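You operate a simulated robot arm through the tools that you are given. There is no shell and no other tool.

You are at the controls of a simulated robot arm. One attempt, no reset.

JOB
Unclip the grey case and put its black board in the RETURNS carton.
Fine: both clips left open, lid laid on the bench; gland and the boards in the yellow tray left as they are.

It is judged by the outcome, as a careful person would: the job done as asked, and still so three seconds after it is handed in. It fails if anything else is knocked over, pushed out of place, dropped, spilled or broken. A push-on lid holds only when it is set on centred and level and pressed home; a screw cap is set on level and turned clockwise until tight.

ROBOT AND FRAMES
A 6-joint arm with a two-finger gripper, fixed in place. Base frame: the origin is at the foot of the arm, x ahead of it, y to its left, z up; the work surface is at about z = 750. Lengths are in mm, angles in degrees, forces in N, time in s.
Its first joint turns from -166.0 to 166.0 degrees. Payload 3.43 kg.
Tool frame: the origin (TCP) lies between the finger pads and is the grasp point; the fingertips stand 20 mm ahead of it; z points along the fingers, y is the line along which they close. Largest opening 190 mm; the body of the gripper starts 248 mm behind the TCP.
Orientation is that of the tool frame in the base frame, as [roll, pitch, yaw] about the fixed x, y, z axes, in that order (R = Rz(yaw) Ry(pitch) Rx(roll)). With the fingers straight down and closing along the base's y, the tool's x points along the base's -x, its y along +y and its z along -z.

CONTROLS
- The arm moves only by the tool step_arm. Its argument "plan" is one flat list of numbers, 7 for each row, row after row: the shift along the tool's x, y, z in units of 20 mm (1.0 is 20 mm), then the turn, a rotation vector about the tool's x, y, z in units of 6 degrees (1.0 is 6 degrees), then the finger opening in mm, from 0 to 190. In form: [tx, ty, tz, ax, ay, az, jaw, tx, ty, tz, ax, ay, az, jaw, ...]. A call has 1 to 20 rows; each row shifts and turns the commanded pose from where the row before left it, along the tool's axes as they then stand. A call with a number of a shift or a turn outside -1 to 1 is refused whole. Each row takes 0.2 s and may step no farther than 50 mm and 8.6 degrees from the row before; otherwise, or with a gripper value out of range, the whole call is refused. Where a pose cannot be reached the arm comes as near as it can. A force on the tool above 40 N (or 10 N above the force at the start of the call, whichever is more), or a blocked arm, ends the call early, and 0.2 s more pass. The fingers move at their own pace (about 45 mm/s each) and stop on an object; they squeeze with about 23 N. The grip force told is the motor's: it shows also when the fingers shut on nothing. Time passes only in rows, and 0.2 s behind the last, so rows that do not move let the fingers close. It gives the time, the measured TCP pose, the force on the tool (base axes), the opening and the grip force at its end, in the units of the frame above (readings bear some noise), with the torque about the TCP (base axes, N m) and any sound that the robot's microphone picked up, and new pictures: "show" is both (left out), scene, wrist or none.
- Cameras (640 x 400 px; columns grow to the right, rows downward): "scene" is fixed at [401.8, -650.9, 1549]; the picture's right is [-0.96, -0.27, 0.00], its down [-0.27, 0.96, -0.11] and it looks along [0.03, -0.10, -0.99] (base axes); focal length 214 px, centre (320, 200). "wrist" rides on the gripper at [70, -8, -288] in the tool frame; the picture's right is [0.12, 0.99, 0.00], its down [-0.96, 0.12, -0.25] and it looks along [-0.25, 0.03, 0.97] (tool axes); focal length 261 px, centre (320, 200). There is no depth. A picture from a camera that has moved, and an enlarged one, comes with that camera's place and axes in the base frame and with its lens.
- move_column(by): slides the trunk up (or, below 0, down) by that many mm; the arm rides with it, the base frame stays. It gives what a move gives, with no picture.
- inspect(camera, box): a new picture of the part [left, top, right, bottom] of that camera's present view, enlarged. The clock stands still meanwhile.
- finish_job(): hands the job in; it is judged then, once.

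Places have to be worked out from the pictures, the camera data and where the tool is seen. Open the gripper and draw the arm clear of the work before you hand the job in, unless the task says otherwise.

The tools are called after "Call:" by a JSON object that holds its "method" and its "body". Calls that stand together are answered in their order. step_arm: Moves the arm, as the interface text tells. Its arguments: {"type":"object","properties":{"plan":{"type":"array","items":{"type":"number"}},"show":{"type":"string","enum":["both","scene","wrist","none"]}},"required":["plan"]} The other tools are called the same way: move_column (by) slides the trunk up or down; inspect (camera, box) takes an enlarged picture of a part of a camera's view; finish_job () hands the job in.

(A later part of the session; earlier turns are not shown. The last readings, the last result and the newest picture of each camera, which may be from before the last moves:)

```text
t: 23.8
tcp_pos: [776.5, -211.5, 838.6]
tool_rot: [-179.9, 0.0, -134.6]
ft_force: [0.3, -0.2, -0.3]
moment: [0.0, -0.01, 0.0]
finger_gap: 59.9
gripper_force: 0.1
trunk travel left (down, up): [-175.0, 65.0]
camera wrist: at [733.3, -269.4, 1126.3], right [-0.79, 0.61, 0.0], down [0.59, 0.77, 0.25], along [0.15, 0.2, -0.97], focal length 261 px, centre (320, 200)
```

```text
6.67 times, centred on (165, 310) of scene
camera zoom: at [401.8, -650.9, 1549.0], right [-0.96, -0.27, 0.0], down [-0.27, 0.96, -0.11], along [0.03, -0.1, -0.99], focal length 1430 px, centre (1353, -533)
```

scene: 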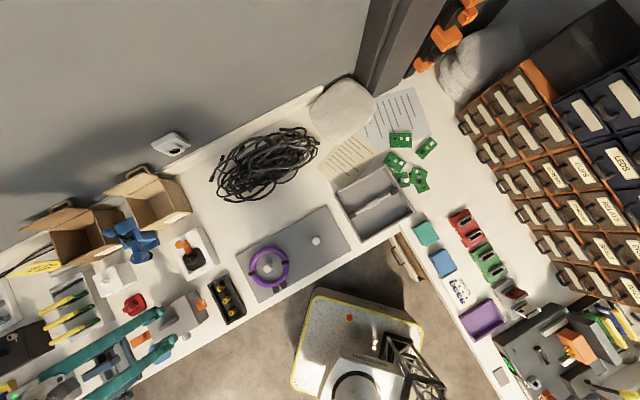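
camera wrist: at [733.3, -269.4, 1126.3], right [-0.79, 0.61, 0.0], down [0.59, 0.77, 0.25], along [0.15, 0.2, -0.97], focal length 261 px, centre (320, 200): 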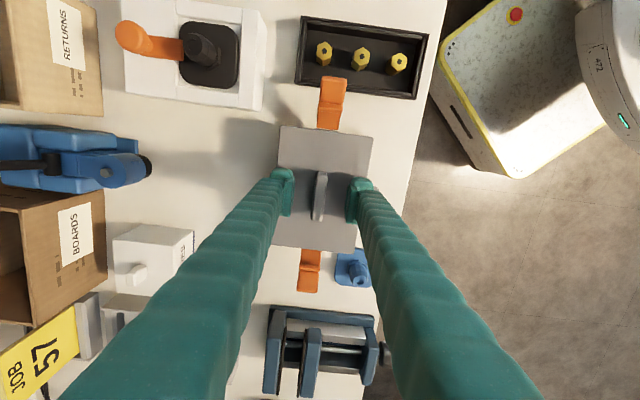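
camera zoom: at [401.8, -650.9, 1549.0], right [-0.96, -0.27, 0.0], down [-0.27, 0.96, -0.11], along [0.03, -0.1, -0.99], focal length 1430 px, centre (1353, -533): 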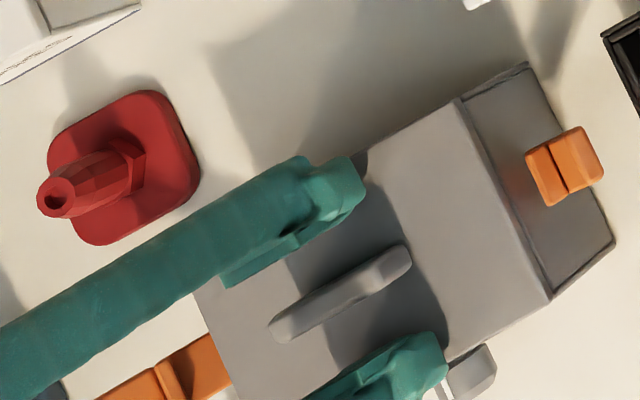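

No contact at tip z≈819. I continue down in 4 mm steps.

Call:
{"method": "step_arm", "body": {"plan": [0, 0, 0.2, 0, 0, 0, 60, 0, 0, 0.0, 0, 0, 0, 60], "show": "none"}}

Call:
{"method": "step_arm", "body": {"plan": [0, 0, 0.15, 0, 0, 0, 60, 0, 0, 0.0, 0, 0, 0, 60], "show": "wrist"}}

Call:
{"method": "inspect", "body": {"camera": "wrist", "box": [260, 130, 400, 230]}}

Call:
{"method": "inspect", "body": {"camera": "scene", "box": [120, 280, 210, 340]}}

```text
t: 24.4
tcp_pos: [777.0, -211.5, 834.5]
tool_rot: [-179.9, 0.0, -134.5]
ft_force: [-1.2, -0.2, 13.6]
moment: [0.08, 0.11, 0.0]
finger_gap: 60.1
gripper_force: 0.0
trunk travel left (down, up): [-175.0, 65.0]
```

```text
t: 24.9
tcp_pos: [778.6, -211.6, 835.1]
tool_rot: [-179.8, 0.2, -134.5]
ft_force: [-3.7, 0.1, 22.7]
moment: [0.42, 0.56, 0.13]
finger_gap: 60.4
gripper_force: 0.8
trunk travel left (down, up): [-175.0, 65.0]
stopped in row 2: the force on the tool passed its limit at 42 N (the readings are from after the stop); the commanded pose is now the measured one
camera wrist: at [732.4, -269.0, 1123.0], right [-0.79, 0.61, -0.01], down [0.59, 0.77, 0.25], along [0.16, 0.19, -0.97], focal length 261 px, centre (320, 200)
```

wrist: 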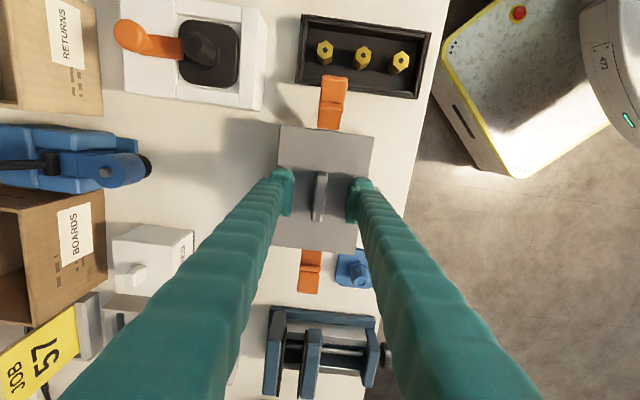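

```text
4.00 times, centred on (330, 180) of wrist
camera zoom: at [732.4, -269.0, 1123.0], right [-0.79, 0.61, -0.01], down [0.59, 0.77, 0.25], along [0.16, 0.19, -0.97], focal length 1043 px, centre (280, 280)
```

zoom: 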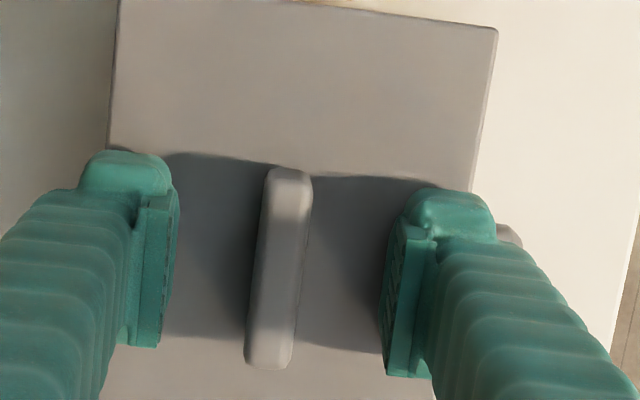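

```text
6.67 times, centred on (165, 310) of scene
camera zoom: at [401.8, -650.9, 1549.0], right [-0.96, -0.27, 0.0], down [-0.27, 0.96, -0.11], along [0.03, -0.1, -0.99], focal length 1430 px, centre (1353, -533)
```

zoom: 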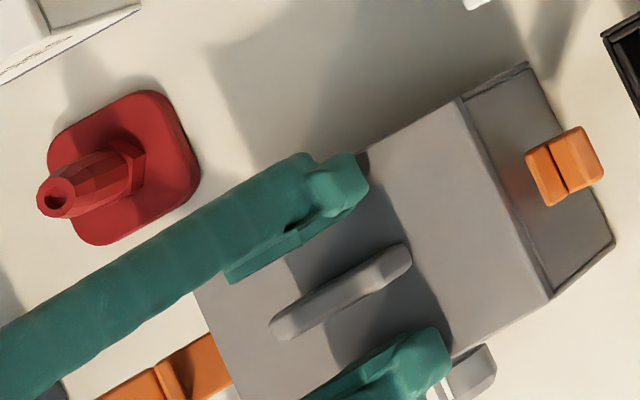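

The tips touched the lid: contact at TCP z≈834.5, so the lid top is at z≈814.5. I back off 2 mm and close gently on the handle.

Call:
{"method": "step_arm", "body": {"plan": [0, 0, -0.1, 0, 0, 0, 60, 0, 0, 0, 0, 0, 0, 40, 0, 0, 0, 0, 0, 0, 30, 0, 0, 0, 0, 0, 0, 20, 0, 0, 0, 0, 0, 0, 10], "show": "wrist"}}

```text
t: 26.1
tcp_pos: [778.6, -211.8, 835.8]
tool_rot: [-179.7, 0.1, -134.5]
ft_force: [4.3, 1.6, 16.5]
moment: [0.14, 0.05, -0.05]
finger_gap: 13.2
gripper_force: 17.3
trunk travel left (down, up): [-175.0, 65.0]
camera wrist: at [733.4, -269.4, 1123.7], right [-0.79, 0.61, -0.01], down [0.59, 0.77, 0.25], along [0.16, 0.19, -0.97], focal length 261 px, centre (320, 200)
```

wrist: 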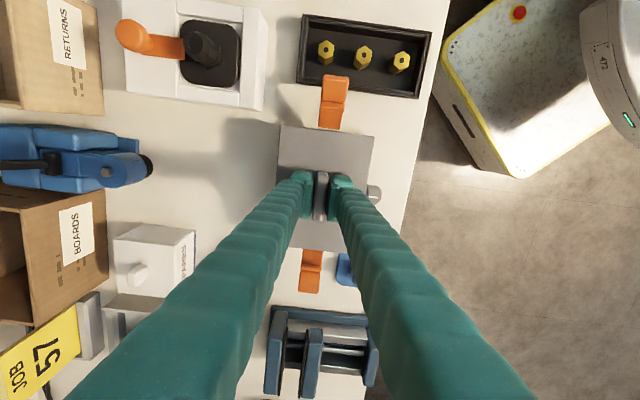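

The handle is gripped (13.2 mm). I squeeze fully and lift a little, watching the force for anything still holding the lid.

Call:
{"method": "step_arm", "body": {"plan": [0, 0, 0, 0, 0, 0, 0, 0, 0, -0.1, 0, 0, 0, 0, 0, 0, -0.1, 0, 0, 0, 0, 0, 0, -0.2, 0, 0, 0, 0, 0, 0, -0.2, 0, 0, 0, 0]}}

Call:
{"method": "inspect", "body": {"camera": "scene", "box": [120, 280, 210, 340]}}

```text
t: 27.3
tcp_pos: [778.0, -212.5, 847.8]
tool_rot: [-179.8, 0.1, -134.6]
ft_force: [-0.6, 1.0, -0.7]
moment: [-0.01, 0.01, 0.04]
finger_gap: 12.7
gripper_force: 23.2
trunk travel left (down, up): [-175.0, 65.0]
camera wrist: at [733.1, -269.2, 1135.3], right [-0.79, 0.61, 0.0], down [0.59, 0.77, 0.25], along [0.15, 0.19, -0.97], focal length 261 px, centre (320, 200)
```

scene: 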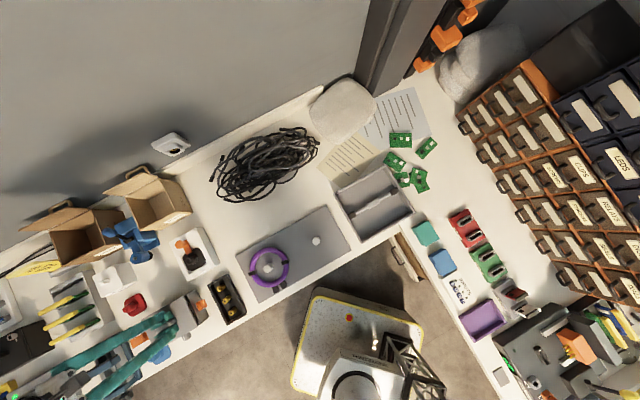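
wrist: 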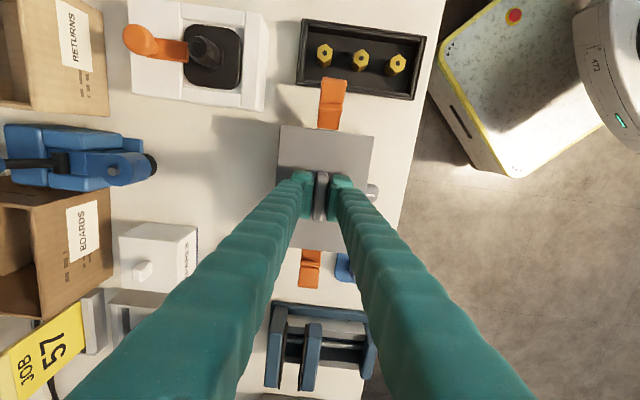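

```text
6.67 times, centred on (165, 310) of scene
camera zoom: at [401.8, -650.9, 1549.0], right [-0.96, -0.27, 0.0], down [-0.27, 0.96, -0.11], along [0.03, -0.1, -0.99], focal length 1430 px, centre (1353, -533)
```

zoom: 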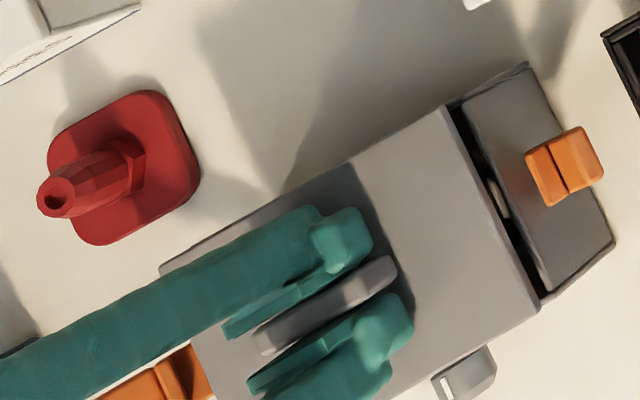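

The lid comes away freely and the case stays put. I lift it to z≈940 and carry it about 130 mm toward the cartons, above the free bench strip.

Call:
{"method": "step_arm", "body": {"plan": [0, 0, -0.92, 0, 0, 0, 0, 0, 0, -0.92, 0, 0, 0, 0, 0, 0, -0.92, 0, 0, 0, 0, 0, 0, -0.92, 0, 0, 0, 0, 0, 0, -0.92, 0, 0, 0, 0, -0.05, -0.93, 0, 0, 0, 0, 0, -0.05, -0.93, 0, 0, 0, 0, 0, -0.05, -0.93, 0, 0, 0, 0, 0, -0.05, -0.93, 0, 0, 0, 0, 0, -0.05, -0.93, 0, 0, 0, 0, 0, -0.05, -0.93, 0, 0, 0, 0, 0, -0.05, -0.92, 0, 0, 0, 0, 0]}}

Call:
{"method": "inspect", "body": {"camera": "scene", "box": [90, 190, 240, 340]}}

Call:
{"method": "inspect", "body": {"camera": "wrist", "box": [220, 60, 480, 260]}}

```text
t: 29.9
tcp_pos: [874.1, -297.5, 939.4]
tool_rot: [-179.8, 0.1, -134.7]
ft_force: [-0.3, 0.5, -0.3]
moment: [-0.01, -0.03, 0.01]
finger_gap: 12.7
gripper_force: 23.0
trunk travel left (down, up): [-175.0, 65.0]
camera wrist: at [830.6, -354.5, 1228.1], right [-0.79, 0.61, 0.0], down [0.59, 0.77, 0.25], along [0.15, 0.19, -0.97], focal length 261 px, centre (320, 200)
```

scene: 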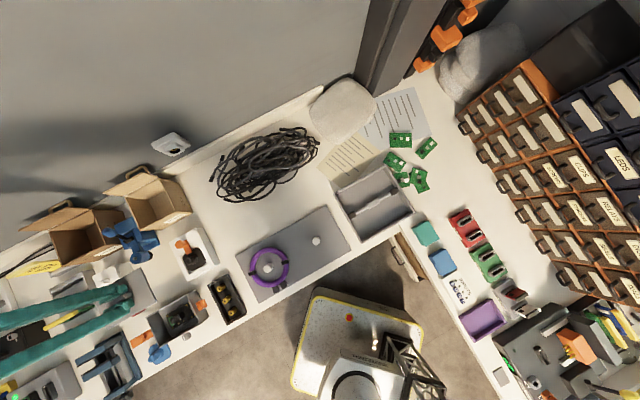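
wrist: 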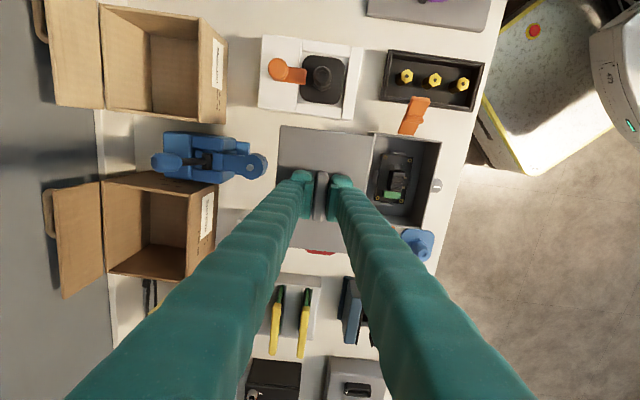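

```text
2.67 times, centred on (165, 265) of scene
camera zoom: at [401.8, -650.9, 1549.0], right [-0.96, -0.27, 0.0], down [-0.27, 0.96, -0.11], along [0.03, -0.1, -0.99], focal length 572 px, centre (733, 27)
```

zoom: 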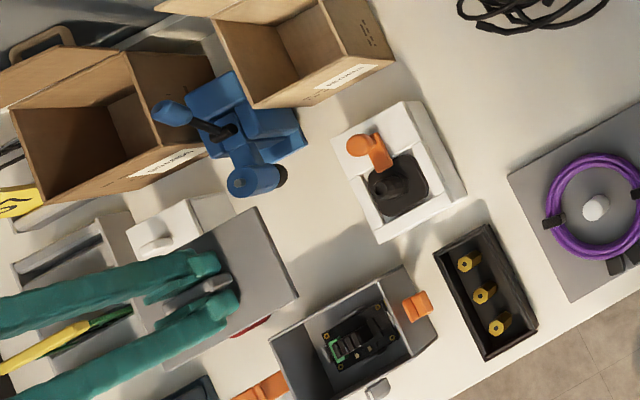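

```text
2.00 times, centred on (350, 160) of wrist
camera zoom: at [830.6, -354.5, 1228.1], right [-0.79, 0.61, 0.0], down [0.59, 0.77, 0.25], along [0.15, 0.19, -0.97], focal length 521 px, centre (260, 280)
```

zoom: 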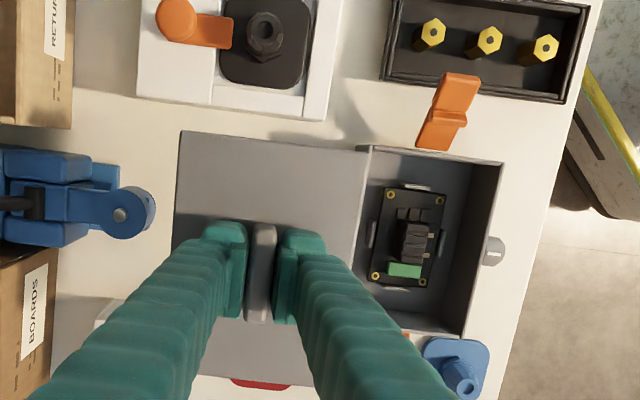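

Inside the open case is a black board with components. The lid is now over the free strip; I lower it to about 40 mm above its resting height and check clearances.

Call:
{"method": "step_arm", "body": {"plan": [0, 0, 1, 0, 0, 0, 0, 0, 0, 1, 0, 0, 0, 0, 0, 0, 1, 0, 0, 0, 0, 0, 0, 1, 0, 0, 0, 0, 0, 0, 1, 0, 0, 0, 0, 0, 0, 1, 0, 0, 0, 0]}}

Call:
{"method": "inspect", "body": {"camera": "scene", "box": [90, 220, 220, 330]}}

Call:
{"method": "inspect", "body": {"camera": "wrist", "box": [180, 60, 440, 260]}}

```text
t: 31.3
tcp_pos: [875.2, -298.6, 819.7]
tool_rot: [-179.7, 0.0, -134.6]
ft_force: [-0.5, 0.1, -1.3]
moment: [0.03, -0.01, 0.02]
finger_gap: 12.8
gripper_force: 23.2
trunk travel left (down, up): [-175.0, 65.0]
camera wrist: at [830.8, -355.5, 1107.2], right [-0.79, 0.61, 0.0], down [0.59, 0.77, 0.25], along [0.15, 0.19, -0.97], focal length 261 px, centre (320, 200)
```

scene: 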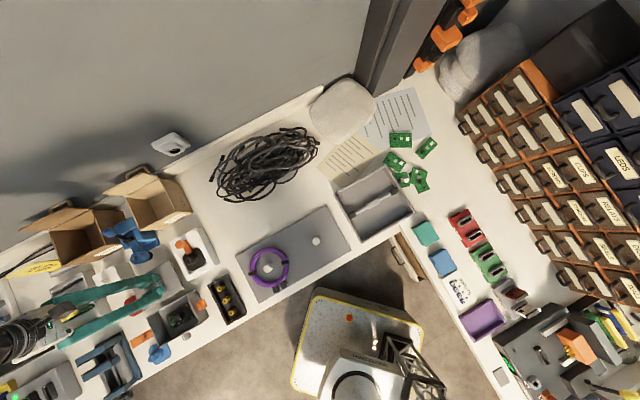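
wrist: 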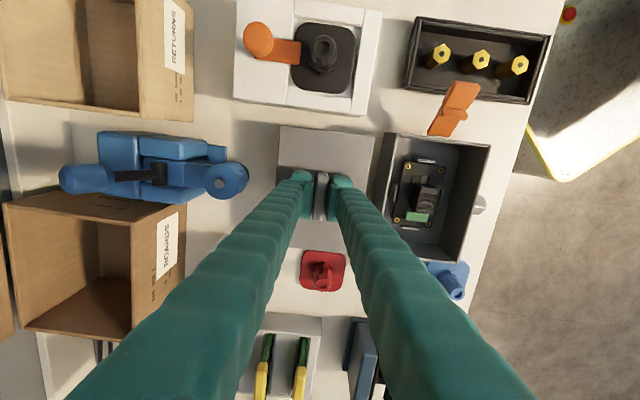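

```text
3.64 times, centred on (155, 275) of scene
camera zoom: at [401.8, -650.9, 1549.0], right [-0.96, -0.27, 0.0], down [-0.27, 0.96, -0.11], along [0.03, -0.1, -0.99], focal length 780 px, centre (920, -73)
```

zoom: 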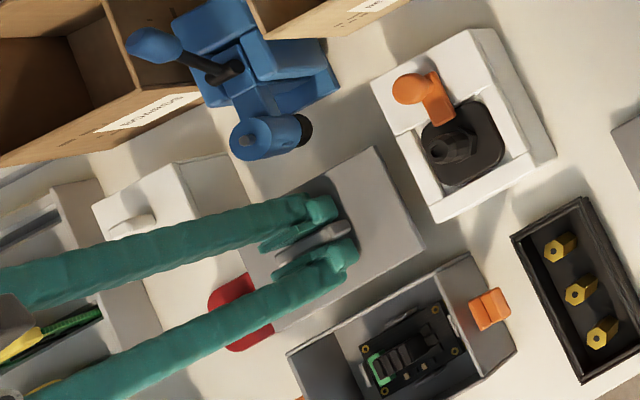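

```text
2.00 times, centred on (310, 160) of wrist
camera zoom: at [830.8, -355.5, 1107.2], right [-0.79, 0.61, 0.0], down [0.59, 0.77, 0.25], along [0.15, 0.19, -0.97], focal length 521 px, centre (340, 280)
```

zoom: 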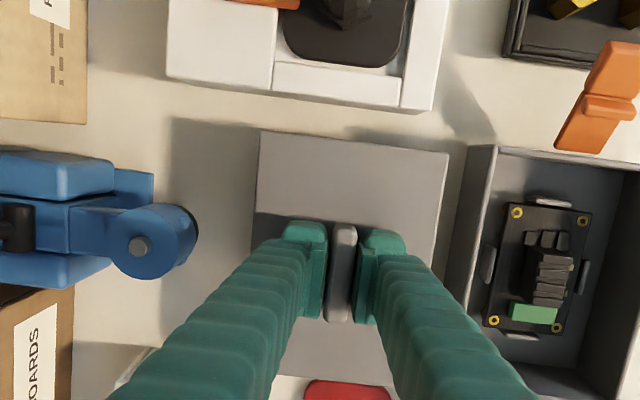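

Clearances look good on all sides (switch box, clamp, red knob, case). I lower further to TCP z≈791, then feel for the bench in small steps.

Call:
{"method": "step_arm", "body": {"plan": [0, 0, 0.72, 0, 0, 0, 0, 0, 0, 0.72, 0, 0, 0, 0, 0, 0, 0, 0, 0, 0, 0], "show": "wrist"}}

```text
t: 32.1
tcp_pos: [874.5, -299.0, 790.8]
tool_rot: [-179.9, 0.1, -134.6]
ft_force: [-0.2, 0.2, -1.1]
moment: [0.01, -0.04, 0.0]
finger_gap: 13.1
gripper_force: 22.8
trunk travel left (down, up): [-175.0, 65.0]
camera wrist: at [831.2, -355.6, 1078.8], right [-0.79, 0.61, 0.0], down [0.59, 0.77, 0.25], along [0.15, 0.19, -0.97], focal length 261 px, centre (320, 200)
```

wrist: 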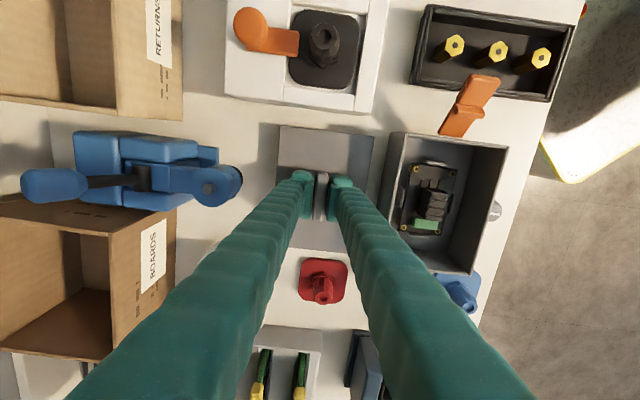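

No contact yet (lid weight only ≈1 N). I step down 4 mm.

Call:
{"method": "step_arm", "body": {"plan": [0, 0, 0.2, 0, 0, 0, 0, 0, 0, 0, 0, 0, 0, 0], "show": "none"}}

```text
t: 32.7
tcp_pos: [874.4, -298.1, 786.0]
tool_rot: [-179.8, 0.1, -134.7]
ft_force: [0.0, 0.4, -0.7]
moment: [-0.01, 0.0, 0.01]
finger_gap: 12.7
gripper_force: 23.0
trunk travel left (down, up): [-175.0, 65.0]
```

Still free; another 4 mm.

Call:
{"method": "step_arm", "body": {"plan": [0, 0, 0.2, 0, 0, 0, 0, 0, 0, 0, 0, 0, 0, 0], "show": "none"}}

```text
t: 33.3
tcp_pos: [874.8, -298.8, 782.1]
tool_rot: [-179.8, 0.1, -134.5]
ft_force: [-0.9, 0.1, 0.6]
moment: [-0.03, 0.06, 0.04]
finger_gap: 12.3
gripper_force: 23.2
trunk travel left (down, up): [-175.0, 65.0]
```

The force is just turning upward (0.6 N), perhaps near touch; I go 2 mm more.

Call:
{"method": "step_arm", "body": {"plan": [0, 0, 0.1, 0, 0, 0, 0, 0, 0, 0, 0, 0, 0, 0], "show": "scene"}}

Call:
{"method": "inspect", "body": {"camera": "scene", "box": [90, 220, 220, 330]}}

```text
t: 33.9
tcp_pos: [874.4, -298.1, 782.4]
tool_rot: [-179.6, 0.1, -134.7]
ft_force: [-1.2, -0.2, 20.0]
moment: [-0.07, 0.17, 0.0]
finger_gap: 12.5
gripper_force: 23.4
trunk travel left (down, up): [-175.0, 65.0]
```

scene: 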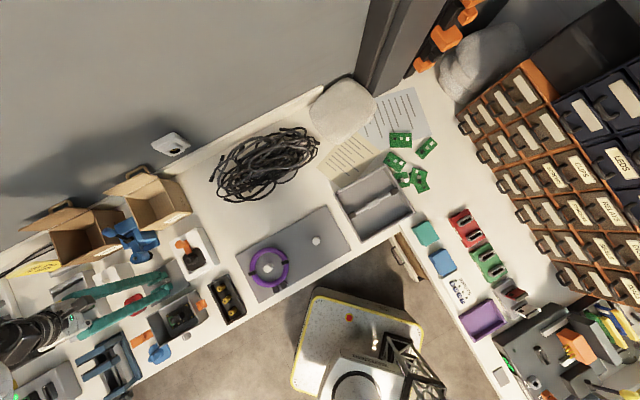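

```text
3.64 times, centred on (155, 275) of scene
camera zoom: at [401.8, -650.9, 1549.0], right [-0.96, -0.27, 0.0], down [-0.27, 0.96, -0.11], along [0.03, -0.1, -0.99], focal length 780 px, centre (920, -73)
```

zoom: 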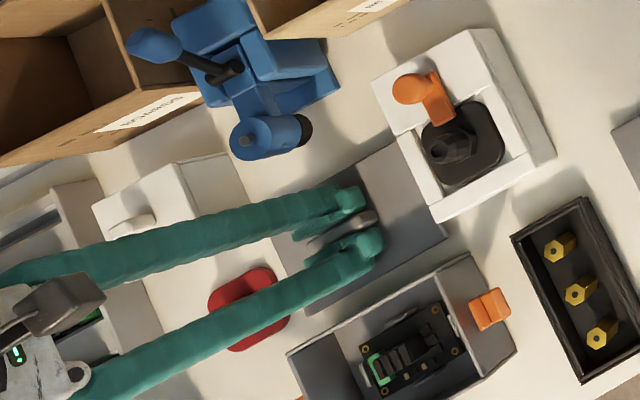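

The lid rests on the bench (20 N at TCP z≈782). I ease off 1.5 mm and open the fingers.

Call:
{"method": "step_arm", "body": {"plan": [0, 0, -0.07, 0, 0, 0, 0, 0, 0, 0, 0, 0, 0, 16, 0, 0, 0, 0, 0, 0, 24, 0, 0, 0, 0, 0, 0, 40, 0, 0, 0, 0, 0, 0, 50, 0, 0, 0, 0, 0, 0, 50], "show": "wrist"}}

Call:
{"method": "inspect", "body": {"camera": "wrist", "box": [220, 110, 420, 250]}}

```text
t: 35.3
tcp_pos: [874.5, -298.0, 782.2]
tool_rot: [-179.8, 0.1, -134.6]
ft_force: [1.8, -2.4, 14.0]
moment: [0.11, 0.11, -0.01]
finger_gap: 46.3
gripper_force: 0.0
trunk travel left (down, up): [-175.0, 65.0]
camera wrist: at [830.7, -355.3, 1070.3], right [-0.79, 0.61, 0.0], down [0.59, 0.77, 0.25], along [0.15, 0.19, -0.97], focal length 261 px, centre (320, 200)
```

wrist: 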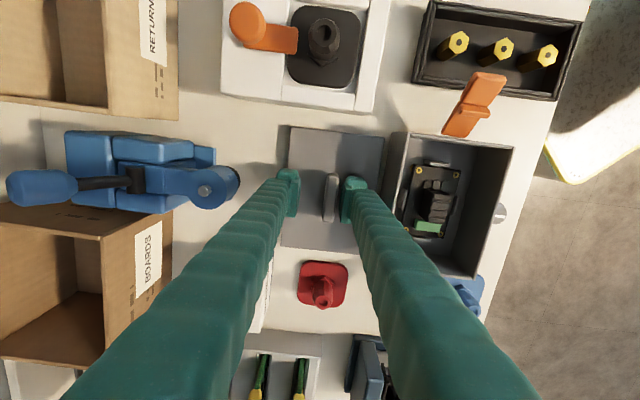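

```text
2.86 times, centred on (320, 180) of wrist
camera zoom: at [830.7, -355.3, 1070.3], right [-0.79, 0.61, 0.0], down [0.59, 0.77, 0.25], along [0.15, 0.19, -0.97], focal length 745 px, centre (320, 257)
```

zoom: 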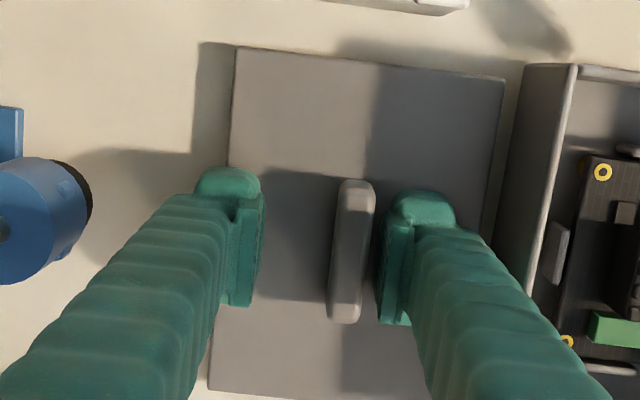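

The fingers were still pressing as they opened and dragged the lid about 10 mm toward the case, though it still lies flat and clear. I lift straight off now.

Call:
{"method": "step_arm", "body": {"plan": [0, 0, -0.3, 0, 0, 0, 46, 0, 0, -0.5, 0, 0, 0, 46, 0, 0, -1, 0, 0, 0, 46, 0, 0, -1, 0, 0, 0, 46, 0, 0, -1, 0, 0, 0, 46, 0, 0, -1, 0, 0, 0, 46]}}

Call:
{"method": "inspect", "body": {"camera": "wrist", "box": [230, 100, 430, 240]}}

Call:
{"method": "inspect", "body": {"camera": "scene", "box": [110, 240, 230, 330]}}

```text
t: 36.7
tcp_pos: [874.8, -297.8, 877.4]
tool_rot: [-179.8, 0.2, -134.6]
ft_force: [-0.1, 0.5, 0.8]
moment: [0.0, 0.03, -0.02]
finger_gap: 46.4
gripper_force: 0.0
trunk travel left (down, up): [-175.0, 65.0]
camera wrist: at [830.7, -355.5, 1166.0], right [-0.79, 0.61, 0.0], down [0.59, 0.77, 0.25], along [0.15, 0.19, -0.97], focal length 261 px, centre (320, 200)
```

scene: 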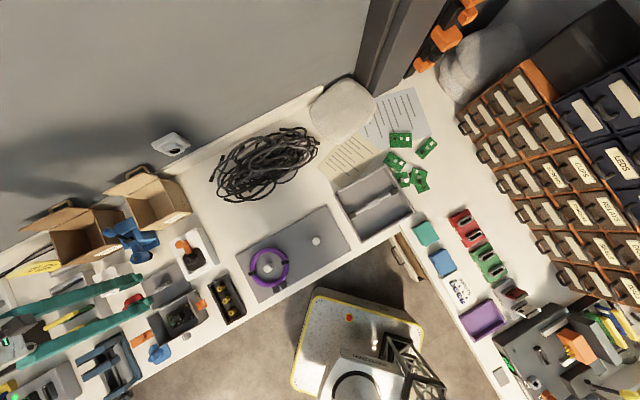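
wrist: 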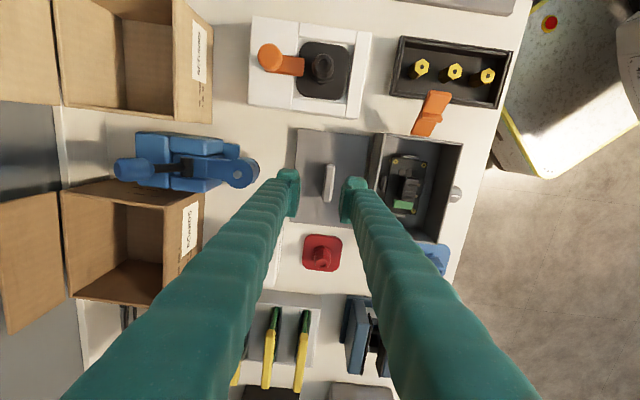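

```text
2.86 times, centred on (330, 170) of wrist
camera zoom: at [830.7, -355.5, 1166.0], right [-0.79, 0.61, 0.0], down [0.59, 0.77, 0.25], along [0.15, 0.19, -0.97], focal length 745 px, centre (291, 286)
```

zoom: 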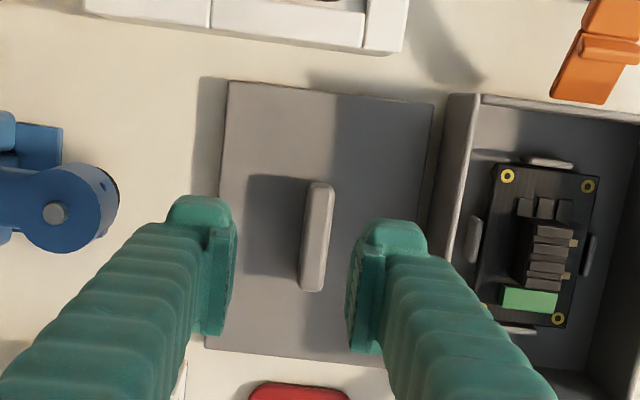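

```text
4.44 times, centred on (170, 285) of scene
camera zoom: at [401.8, -650.9, 1549.0], right [-0.96, -0.27, 0.0], down [-0.27, 0.96, -0.11], along [0.03, -0.1, -0.99], focal length 953 px, centre (987, -178)
```

zoom: 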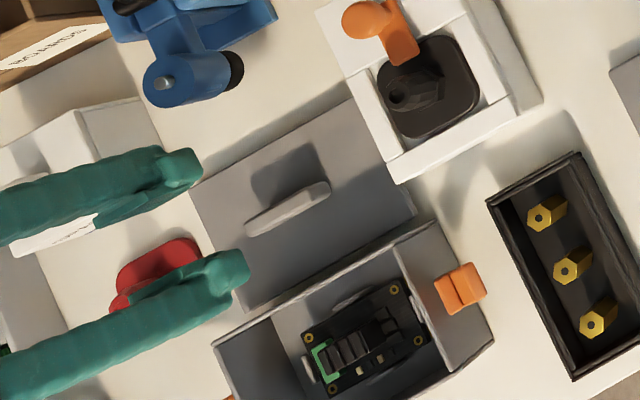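

The lid lies flat on the bench beside the case. I rise and move over the open case, fingers wide, to study how the black board sits.

Call:
{"method": "step_arm", "body": {"plan": [0, 0, -1, 0, 0, 0, 80, 0, 0, -1, 0, 0, 0, 120, 0, 0, -1, 0, 0, 0, 160, 0.04, 0.92, 0, 0, 0, 0, 190, 0.04, 0.92, 0, 0, 0, 0, 190, 0.04, 0.92, 0, 0, 0, 0, 190, 0.04, 0.92, 0, 0, 0, 0, 190, 0.04, 0.92, 0, 0, 0, 0, 190, 0.04, 0.92, 0, 0, 0, 0, 190, 0.04, 0.92, 0, 0, 0, 0, 190], "show": "wrist"}}

Call:
{"method": "inspect", "body": {"camera": "wrist", "box": [270, 120, 390, 220]}}

Call:
{"method": "inspect", "body": {"camera": "scene", "box": [140, 285, 220, 340]}}

```text
t: 38.9
tcp_pos: [778.9, -212.1, 937.0]
tool_rot: [-180.0, 0.1, -134.6]
ft_force: [0.6, 0.1, -0.9]
moment: [0.04, 0.04, -0.03]
finger_gap: 189.8
gripper_force: 0.1
trunk travel left (down, up): [-175.0, 65.0]
camera wrist: at [734.8, -269.3, 1225.0], right [-0.79, 0.61, 0.0], down [0.59, 0.77, 0.25], along [0.15, 0.2, -0.97], focal length 261 px, centre (320, 200)
```

wrist: 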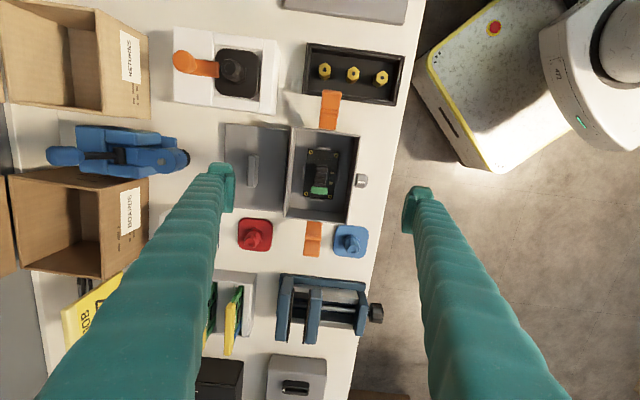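

```text
4.00 times, centred on (330, 170) of wrist
camera zoom: at [734.8, -269.3, 1225.0], right [-0.79, 0.61, 0.0], down [0.59, 0.77, 0.25], along [0.15, 0.2, -0.97], focal length 1043 px, centre (280, 320)
```

zoom: 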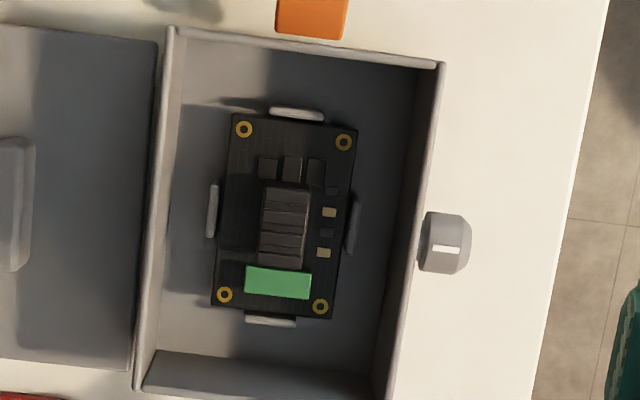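

```text
7.27 times, centred on (180, 312) of scene
camera zoom: at [401.8, -650.9, 1549.0], right [-0.96, -0.27, 0.0], down [-0.27, 0.96, -0.11], along [0.03, -0.1, -0.99], focal length 1560 px, centre (1338, -618)
```

zoom: 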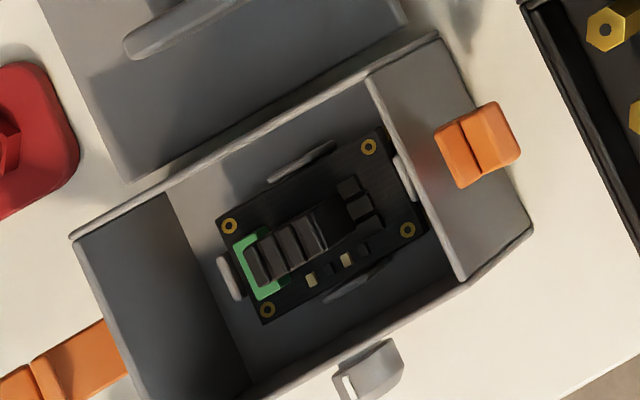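

The board (about 82×52 mm, centred in the case) sits between four low locating tabs, with a finned block and a green connector on it. I need its heights, so I slide out and tilt 30° for an oblique look into the case.

Call:
{"method": "step_arm", "body": {"plan": [0.9875, 0, 0, 0, 0, 0, 190, 0.9875, 0, 0, 0, 0, 0, 190, 0.9875, 0, 0, 0, 0, 0, 190, 0.9875, 0, 0, 0, 0, 0, 190, 0.9875, 0, 0, 0, 0, 0, 190, 0.9875, 0, 0, 0, 0, 0, 190, 0.9875, 0, 0, 0, 0, 0, 190, 0.9875, 0, 0, 0, 0, 0, 190, 0, 0, 0, 0, -1, 0, 190, 0, 0, 0, 0, -1, 0, 190, 0, 0, 0, 0, -1, 0, 190, 0, 0, 0, 0, -1, 0, 190, 0, 0, 0, 0, -1, 0, 190], "show": "wrist"}}

Call:
{"method": "inspect", "body": {"camera": "wrist", "box": [275, 180, 371, 240]}}

Call:
{"method": "inspect", "body": {"camera": "wrist", "box": [296, 190, 350, 224]}}

```text
t: 41.7
tcp_pos: [667.6, -323.9, 939.2]
tool_rot: [-179.8, 30.1, -134.4]
ft_force: [0.5, 0.0, 0.0]
moment: [-0.16, 0.04, -0.05]
finger_gap: 190.3
gripper_force: 0.0
trunk travel left (down, up): [-175.0, 65.0]
camera wrist: at [529.8, -477.2, 1151.7], right [-0.78, 0.62, -0.06], down [0.41, 0.59, 0.7], along [0.47, 0.52, -0.71], focal length 261 px, centre (320, 200)
```

wrist: 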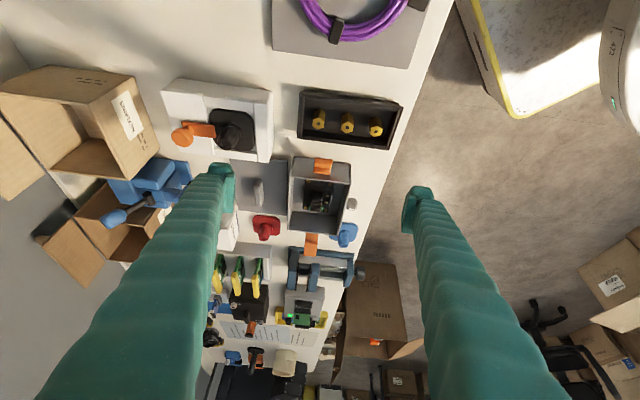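

```text
6.67 times, centred on (323, 210) of wrist
camera zoom: at [529.8, -477.2, 1151.7], right [-0.78, 0.62, -0.06], down [0.41, 0.59, 0.7], along [0.47, 0.52, -0.71], focal length 1738 px, centre (300, 133)
```

zoom: 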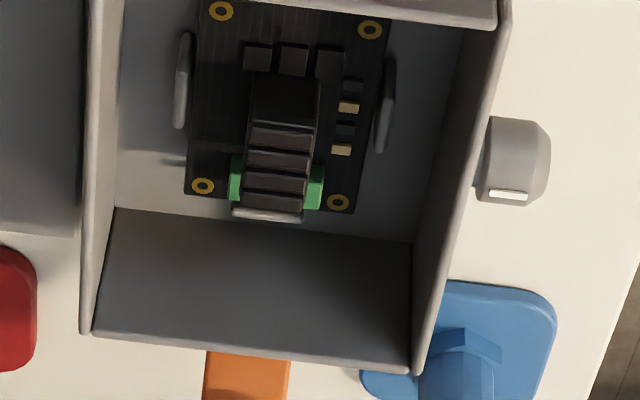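

```text
11.76 times, centred on (323, 207) of wrist
camera zoom: at [529.8, -477.2, 1151.7], right [-0.78, 0.62, -0.06], down [0.41, 0.59, 0.7], along [0.47, 0.52, -0.71], focal length 3066 px, centre (285, 118)
```

zoom: 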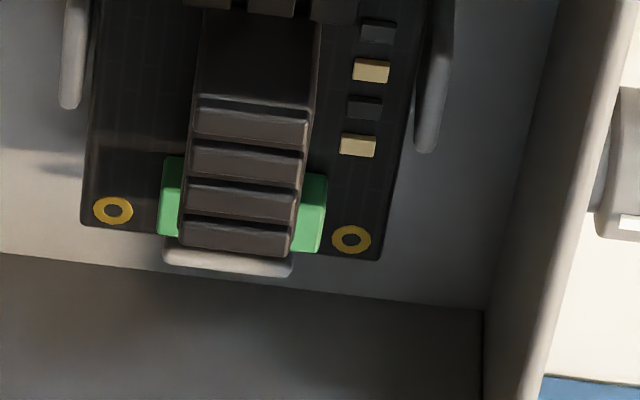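

The finned block stands about 20 mm above the board (board top z≈773–776, block top ≈797, rim ≈803), so I can lift the board by that block. The RETURNS carton is at about (950,-560), beyond easy reach, so before picking anything up I test reach there with the empty gripper: level the tool, rise, and travel toward it.

Call:
{"method": "step_arm", "body": {"plan": [0, 0, 0, 0, 1, 0, 60, 0, 0, 0, 0, 1, 0, 60, 0, 0, 0, 0, 1, 0, 60, 0, 0, 0, 0, 1, 0, 60, 0, 0, 0, 0, 1, 0, 60, 0, -0.97, -0.4, 0, 0, 0, 60, 0, -0.97, -0.4, 0, 0, 0, 60, 0, -0.97, -0.4, 0, 0, 0, 60, 0, -0.97, -0.4, 0, 0, 0, 60, 0, -0.97, -0.4, 0, 0, 0, 60, 0, -0.97, -0.4, 0, 0, 0, 60, 0, -0.97, 0, 0, 0, 0, 60, 0, -0.97, 0, 0, 0, 0, 60, 0, -0.97, 0, 0, 0, 0, 60], "show": "wrist"}}

```text
t: 44.7
tcp_pos: [792.9, -446.4, 986.5]
tool_rot: [-179.8, 0.1, -134.7]
ft_force: [-0.5, -0.1, 0.2]
moment: [-0.05, -0.03, 0.05]
finger_gap: 60.3
gripper_force: 0.1
trunk travel left (down, up): [-175.0, 65.0]
camera wrist: at [748.0, -503.8, 1274.4], right [-0.79, 0.61, 0.0], down [0.59, 0.77, 0.25], along [0.15, 0.19, -0.97], focal length 261 px, centre (320, 200)
```

wrist: 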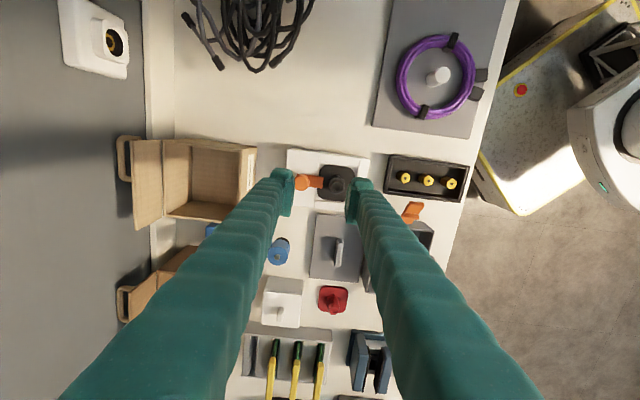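

Distance from base is now 910 mm. I continue toward the carton at this height to see how far the arm can follow.

Call:
{"method": "step_arm", "body": {"plan": [-0.1, -0.97, 0, 0, 0, 0, 60, -0.1, -0.97, 0, 0, 0, 0, 60, -0.1, -0.97, 0, 0, 0, 0, 60, -0.1, -0.97, 0, 0, 0, 0, 60, -0.1, -0.97, 0, 0, 0, 0, 60, -0.1, -0.97, 0, 0, 0, 0, 60, -0.1, -0.97, 0, 0, 0, 0, 60, -0.1, -0.97, 0, 0, 0, 0, 60]}}

Call:
{"method": "inspect", "body": {"camera": "scene", "box": [20, 150, 260, 300]}}

Call:
{"method": "inspect", "body": {"camera": "wrist", "box": [160, 100, 400, 260]}}

```text
t: 46.5
tcp_pos: [913.3, -545.3, 986.7]
tool_rot: [-179.8, 0.0, -134.7]
ft_force: [-0.3, -0.3, 1.1]
moment: [-0.02, -0.1, -0.02]
finger_gap: 59.7
gripper_force: 0.1
trunk travel left (down, up): [-175.0, 65.0]
camera wrist: at [869.8, -601.8, 1275.0], right [-0.79, 0.61, 0.0], down [0.59, 0.77, 0.25], along [0.16, 0.19, -0.97], focal length 261 px, centre (320, 200)
```

scene: 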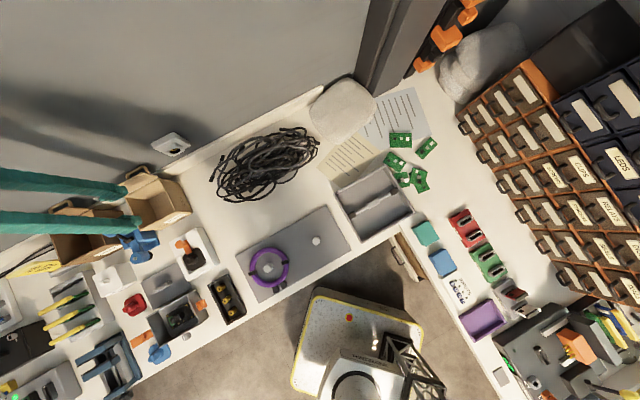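
wrist: 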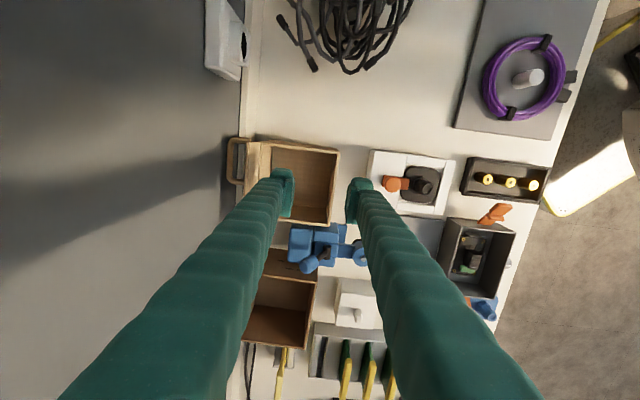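

```text
2.67 times, centred on (140, 225) of scene
camera zoom: at [401.8, -650.9, 1549.0], right [-0.96, -0.27, 0.0], down [-0.27, 0.96, -0.11], along [0.03, -0.1, -0.99], focal length 572 px, centre (800, 133)
```

zoom: 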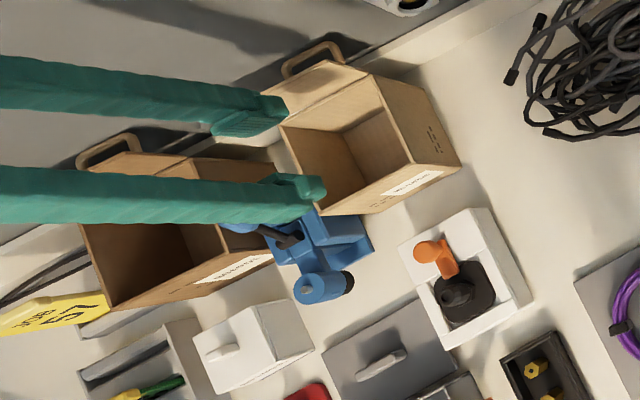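

```text
2.50 times, centred on (280, 180) of wrist
camera zoom: at [869.8, -601.8, 1275.0], right [-0.79, 0.61, 0.0], down [0.59, 0.77, 0.25], along [0.16, 0.19, -0.97], focal length 652 px, centre (420, 250)
```

zoom: 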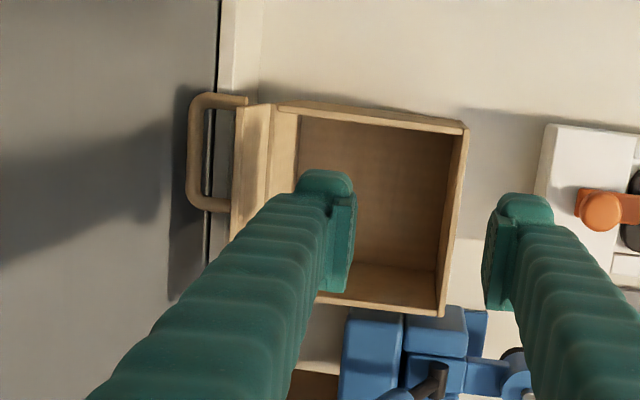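

The arm follows fine at this height (1063 mm out). The carton interior works out to about p −186…−66, q −426…−311, rim z≈850. I try its centre at (951,-561).

Call:
{"method": "step_arm", "body": {"plan": [-0.4, -0.95, 0, 0, 0, 0, 60, -0.4, -0.95, 0, 0, 0, 0, 60, 0, 0, 0, 0, 0, 0, 60], "show": "wrist"}}

```text
t: 47.3
tcp_pos: [951.9, -561.2, 987.0]
tool_rot: [-179.8, 0.1, -134.6]
ft_force: [0.2, -1.0, -0.6]
moment: [0.03, 0.1, -0.01]
finger_gap: 59.9
gripper_force: 0.0
trunk travel left (down, up): [-175.0, 65.0]
camera wrist: at [908.6, -617.9, 1274.1], right [-0.79, 0.61, 0.0], down [0.59, 0.77, 0.25], along [0.15, 0.2, -0.97], focal length 261 px, centre (320, 200)
```

wrist: 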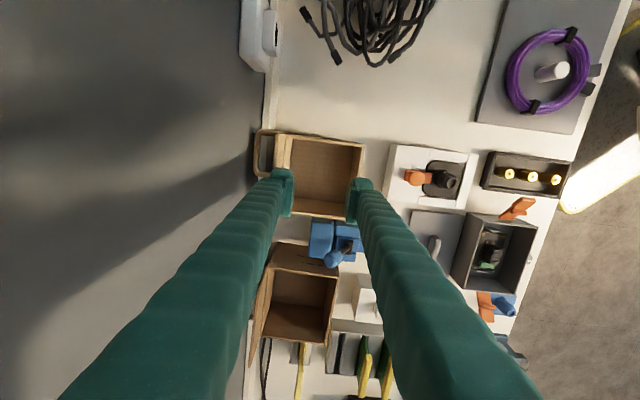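

It reaches the carton centre with the tool vertical. I test lower, down to z≈900, fingers narrow and still above the rim.

Call:
{"method": "step_arm", "body": {"plan": [0, 0, 0.87, 0, 0, 0, 30, 0, 0, 0.87, 0, 0, 0, 30, 0, 0, 0.87, 0, 0, 0, 30, 0, 0, 0.87, 0, 0, 0, 30, 0, 0, 0.87, 0, 0, 0, 30, 0, 0, 0, 0, 0, 0, 30]}}

Call:
{"method": "inspect", "body": {"camera": "wrist", "box": [220, 110, 420, 250]}}

Call:
{"method": "inspect", "body": {"camera": "scene", "box": [40, 150, 240, 280]}}

```text
t: 48.7
tcp_pos: [952.3, -561.0, 899.0]
tool_rot: [-179.8, 0.1, -134.6]
ft_force: [-0.1, 0.5, -0.6]
moment: [-0.02, 0.01, -0.01]
finger_gap: 29.8
gripper_force: 0.0
trunk travel left (down, up): [-175.0, 65.0]
camera wrist: at [908.3, -617.6, 1187.6], right [-0.79, 0.61, 0.0], down [0.59, 0.77, 0.25], along [0.15, 0.19, -0.97], focal length 261 px, centre (320, 200)
```

scene: 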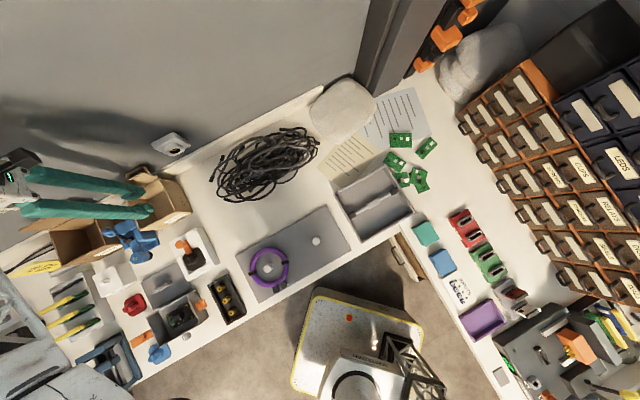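
wrist: 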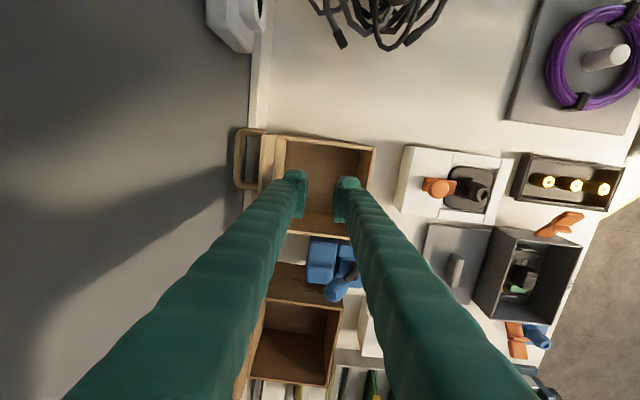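

```text
2.86 times, centred on (320, 180) of wrist
camera zoom: at [908.3, -617.6, 1187.6], right [-0.79, 0.61, 0.0], down [0.59, 0.77, 0.25], along [0.15, 0.19, -0.97], focal length 745 px, centre (320, 257)
```

zoom: 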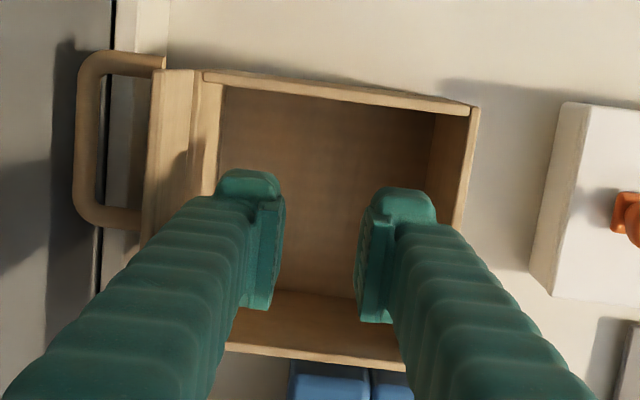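

```text
3.08 times, centred on (140, 215) of scene
camera zoom: at [401.8, -650.9, 1549.0], right [-0.96, -0.27, 0.0], down [-0.27, 0.96, -0.11], along [0.03, -0.1, -0.99], focal length 660 px, centre (874, 154)
```

zoom: 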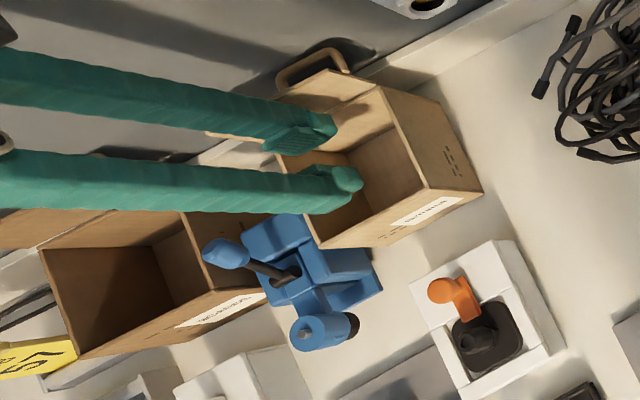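

Still exact at z≈899, centred in the RETURNS carton. I check that it can go down inside (fingers have ~25 mm to the walls), since the board should be set down, not dropped.

Call:
{"method": "step_arm", "body": {"plan": [0, 0, 0.9, 0, 0, 0, 30, 0, 0, 0.9, 0, 0, 0, 30, 0, 0, 0.9, 0, 0, 0, 30, 0, 0, 0.9, 0, 0, 0, 30, 0, 0, 0.9, 0, 0, 0, 30, 0, 0, 0, 0, 0, 0, 30], "show": "wrist"}}

```text
t: 50.1
tcp_pos: [952.9, -559.8, 810.5]
tool_rot: [-179.8, 0.1, -134.6]
ft_force: [-0.7, -0.2, 0.5]
moment: [-0.03, 0.01, -0.02]
finger_gap: 30.5
gripper_force: 0.1
trunk travel left (down, up): [-175.0, 65.0]
camera wrist: at [908.6, -617.6, 1097.5], right [-0.79, 0.61, 0.0], down [0.59, 0.77, 0.25], along [0.15, 0.19, -0.97], focal length 261 px, centre (320, 200)
```

wrist: 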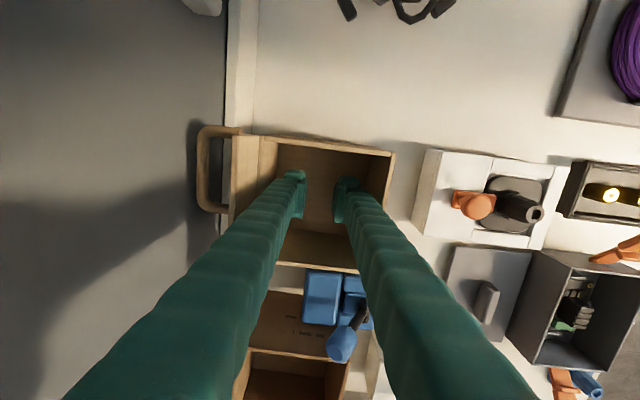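

The arm reaches fine inside the carton. Now I retreat straight up and return over the case's block.

Call:
{"method": "step_arm", "body": {"plan": [0, 0, -1, 0, 0, 0, 40, 0, 0, -1, 0, 0, 0, 40, 0, 0, -1, 0, 0, 0, 40, 0, 0, -1, 0, 0, 0, 40, 0, 0, -1, 0, 0, 0, 40, 0, 0, -1, 0, 0, 0, 40, 0, 0, -1, 0, 0, 0, 40, 0, 0, -1, 0, 0, 0, 40, -0.3, 0.92, 0, 0, 0, 0, 40, -0.3, 0.92, 0, 0, 0, 0, 40, -0.3, 0.92, 0, 0, 0, 0, 40, -0.3, 0.92, 0, 0, 0, 0, 40, -0.3, 0.92, 0, 0, 0, 0, 40, -0.3, 0.92, 0, 0, 0, 0, 40, -0.3, 0.92, 0, 0, 0, 0, 40, -0.3, 0.92, 0, 0, 0, 0, 40, -0.3, 0.92, 0, 0, 0, 0, 40, -0.3, 0.92, 0, 0, 0, 0, 40, -0.3, 0.92, 0, 0, 0, 0, 40], "show": "none"}}

Call:
{"method": "step_arm", "body": {"plan": [-0.311, 0.924, 0, 0, 0, 0, 40, -0.311, 0.924, 0, 0, 0, 0, 40, -0.311, 0.924, 0, 0, 0, 0, 40, -0.311, 0.924, 0, 0, 0, 0, 40, -0.311, 0.924, 0, 0, 0, 0, 40, -0.311, 0.924, 0, 0, 0, 0, 40, -0.311, 0.924, 0, 0, 0, 0, 40, -0.311, 0.924, 0, 0, 0, 0, 40, -0.311, 0.924, 0, 0, 0, 0, 40, 0, 0, 0, 0, 0, 0, 40], "show": "wrist"}}

Call:
{"method": "inspect", "body": {"camera": "wrist", "box": [250, 110, 410, 230]}}

```text
t: 54.1
tcp_pos: [853.6, -369.9, 968.7]
tool_rot: [-179.9, 0.1, -134.5]
ft_force: [1.0, 0.1, -0.3]
moment: [0.04, 0.02, 0.03]
finger_gap: 40.3
gripper_force: 0.0
trunk travel left (down, up): [-175.0, 65.0]
```

```text
t: 56.3
tcp_pos: [774.0, -214.2, 969.9]
tool_rot: [-179.7, 0.2, -134.6]
ft_force: [-0.8, 0.8, -0.1]
moment: [-0.02, 0.01, 0.01]
finger_gap: 39.9
gripper_force: 0.2
trunk travel left (down, up): [-175.0, 65.0]
camera wrist: at [730.1, -271.0, 1257.1], right [-0.79, 0.61, 0.0], down [0.59, 0.77, 0.25], along [0.15, 0.19, -0.97], focal length 261 px, centre (320, 200)
```

wrist: 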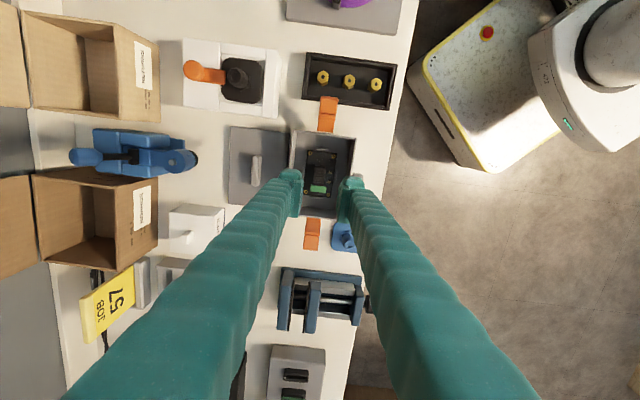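

```text
3.33 times, centred on (330, 170) of wrist
camera zoom: at [730.1, -271.0, 1257.1], right [-0.79, 0.61, 0.0], down [0.59, 0.77, 0.25], along [0.15, 0.19, -0.97], focal length 869 px, centre (287, 300)
```

zoom: 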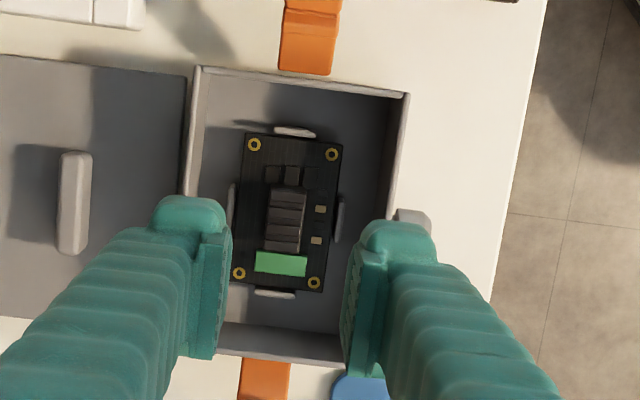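

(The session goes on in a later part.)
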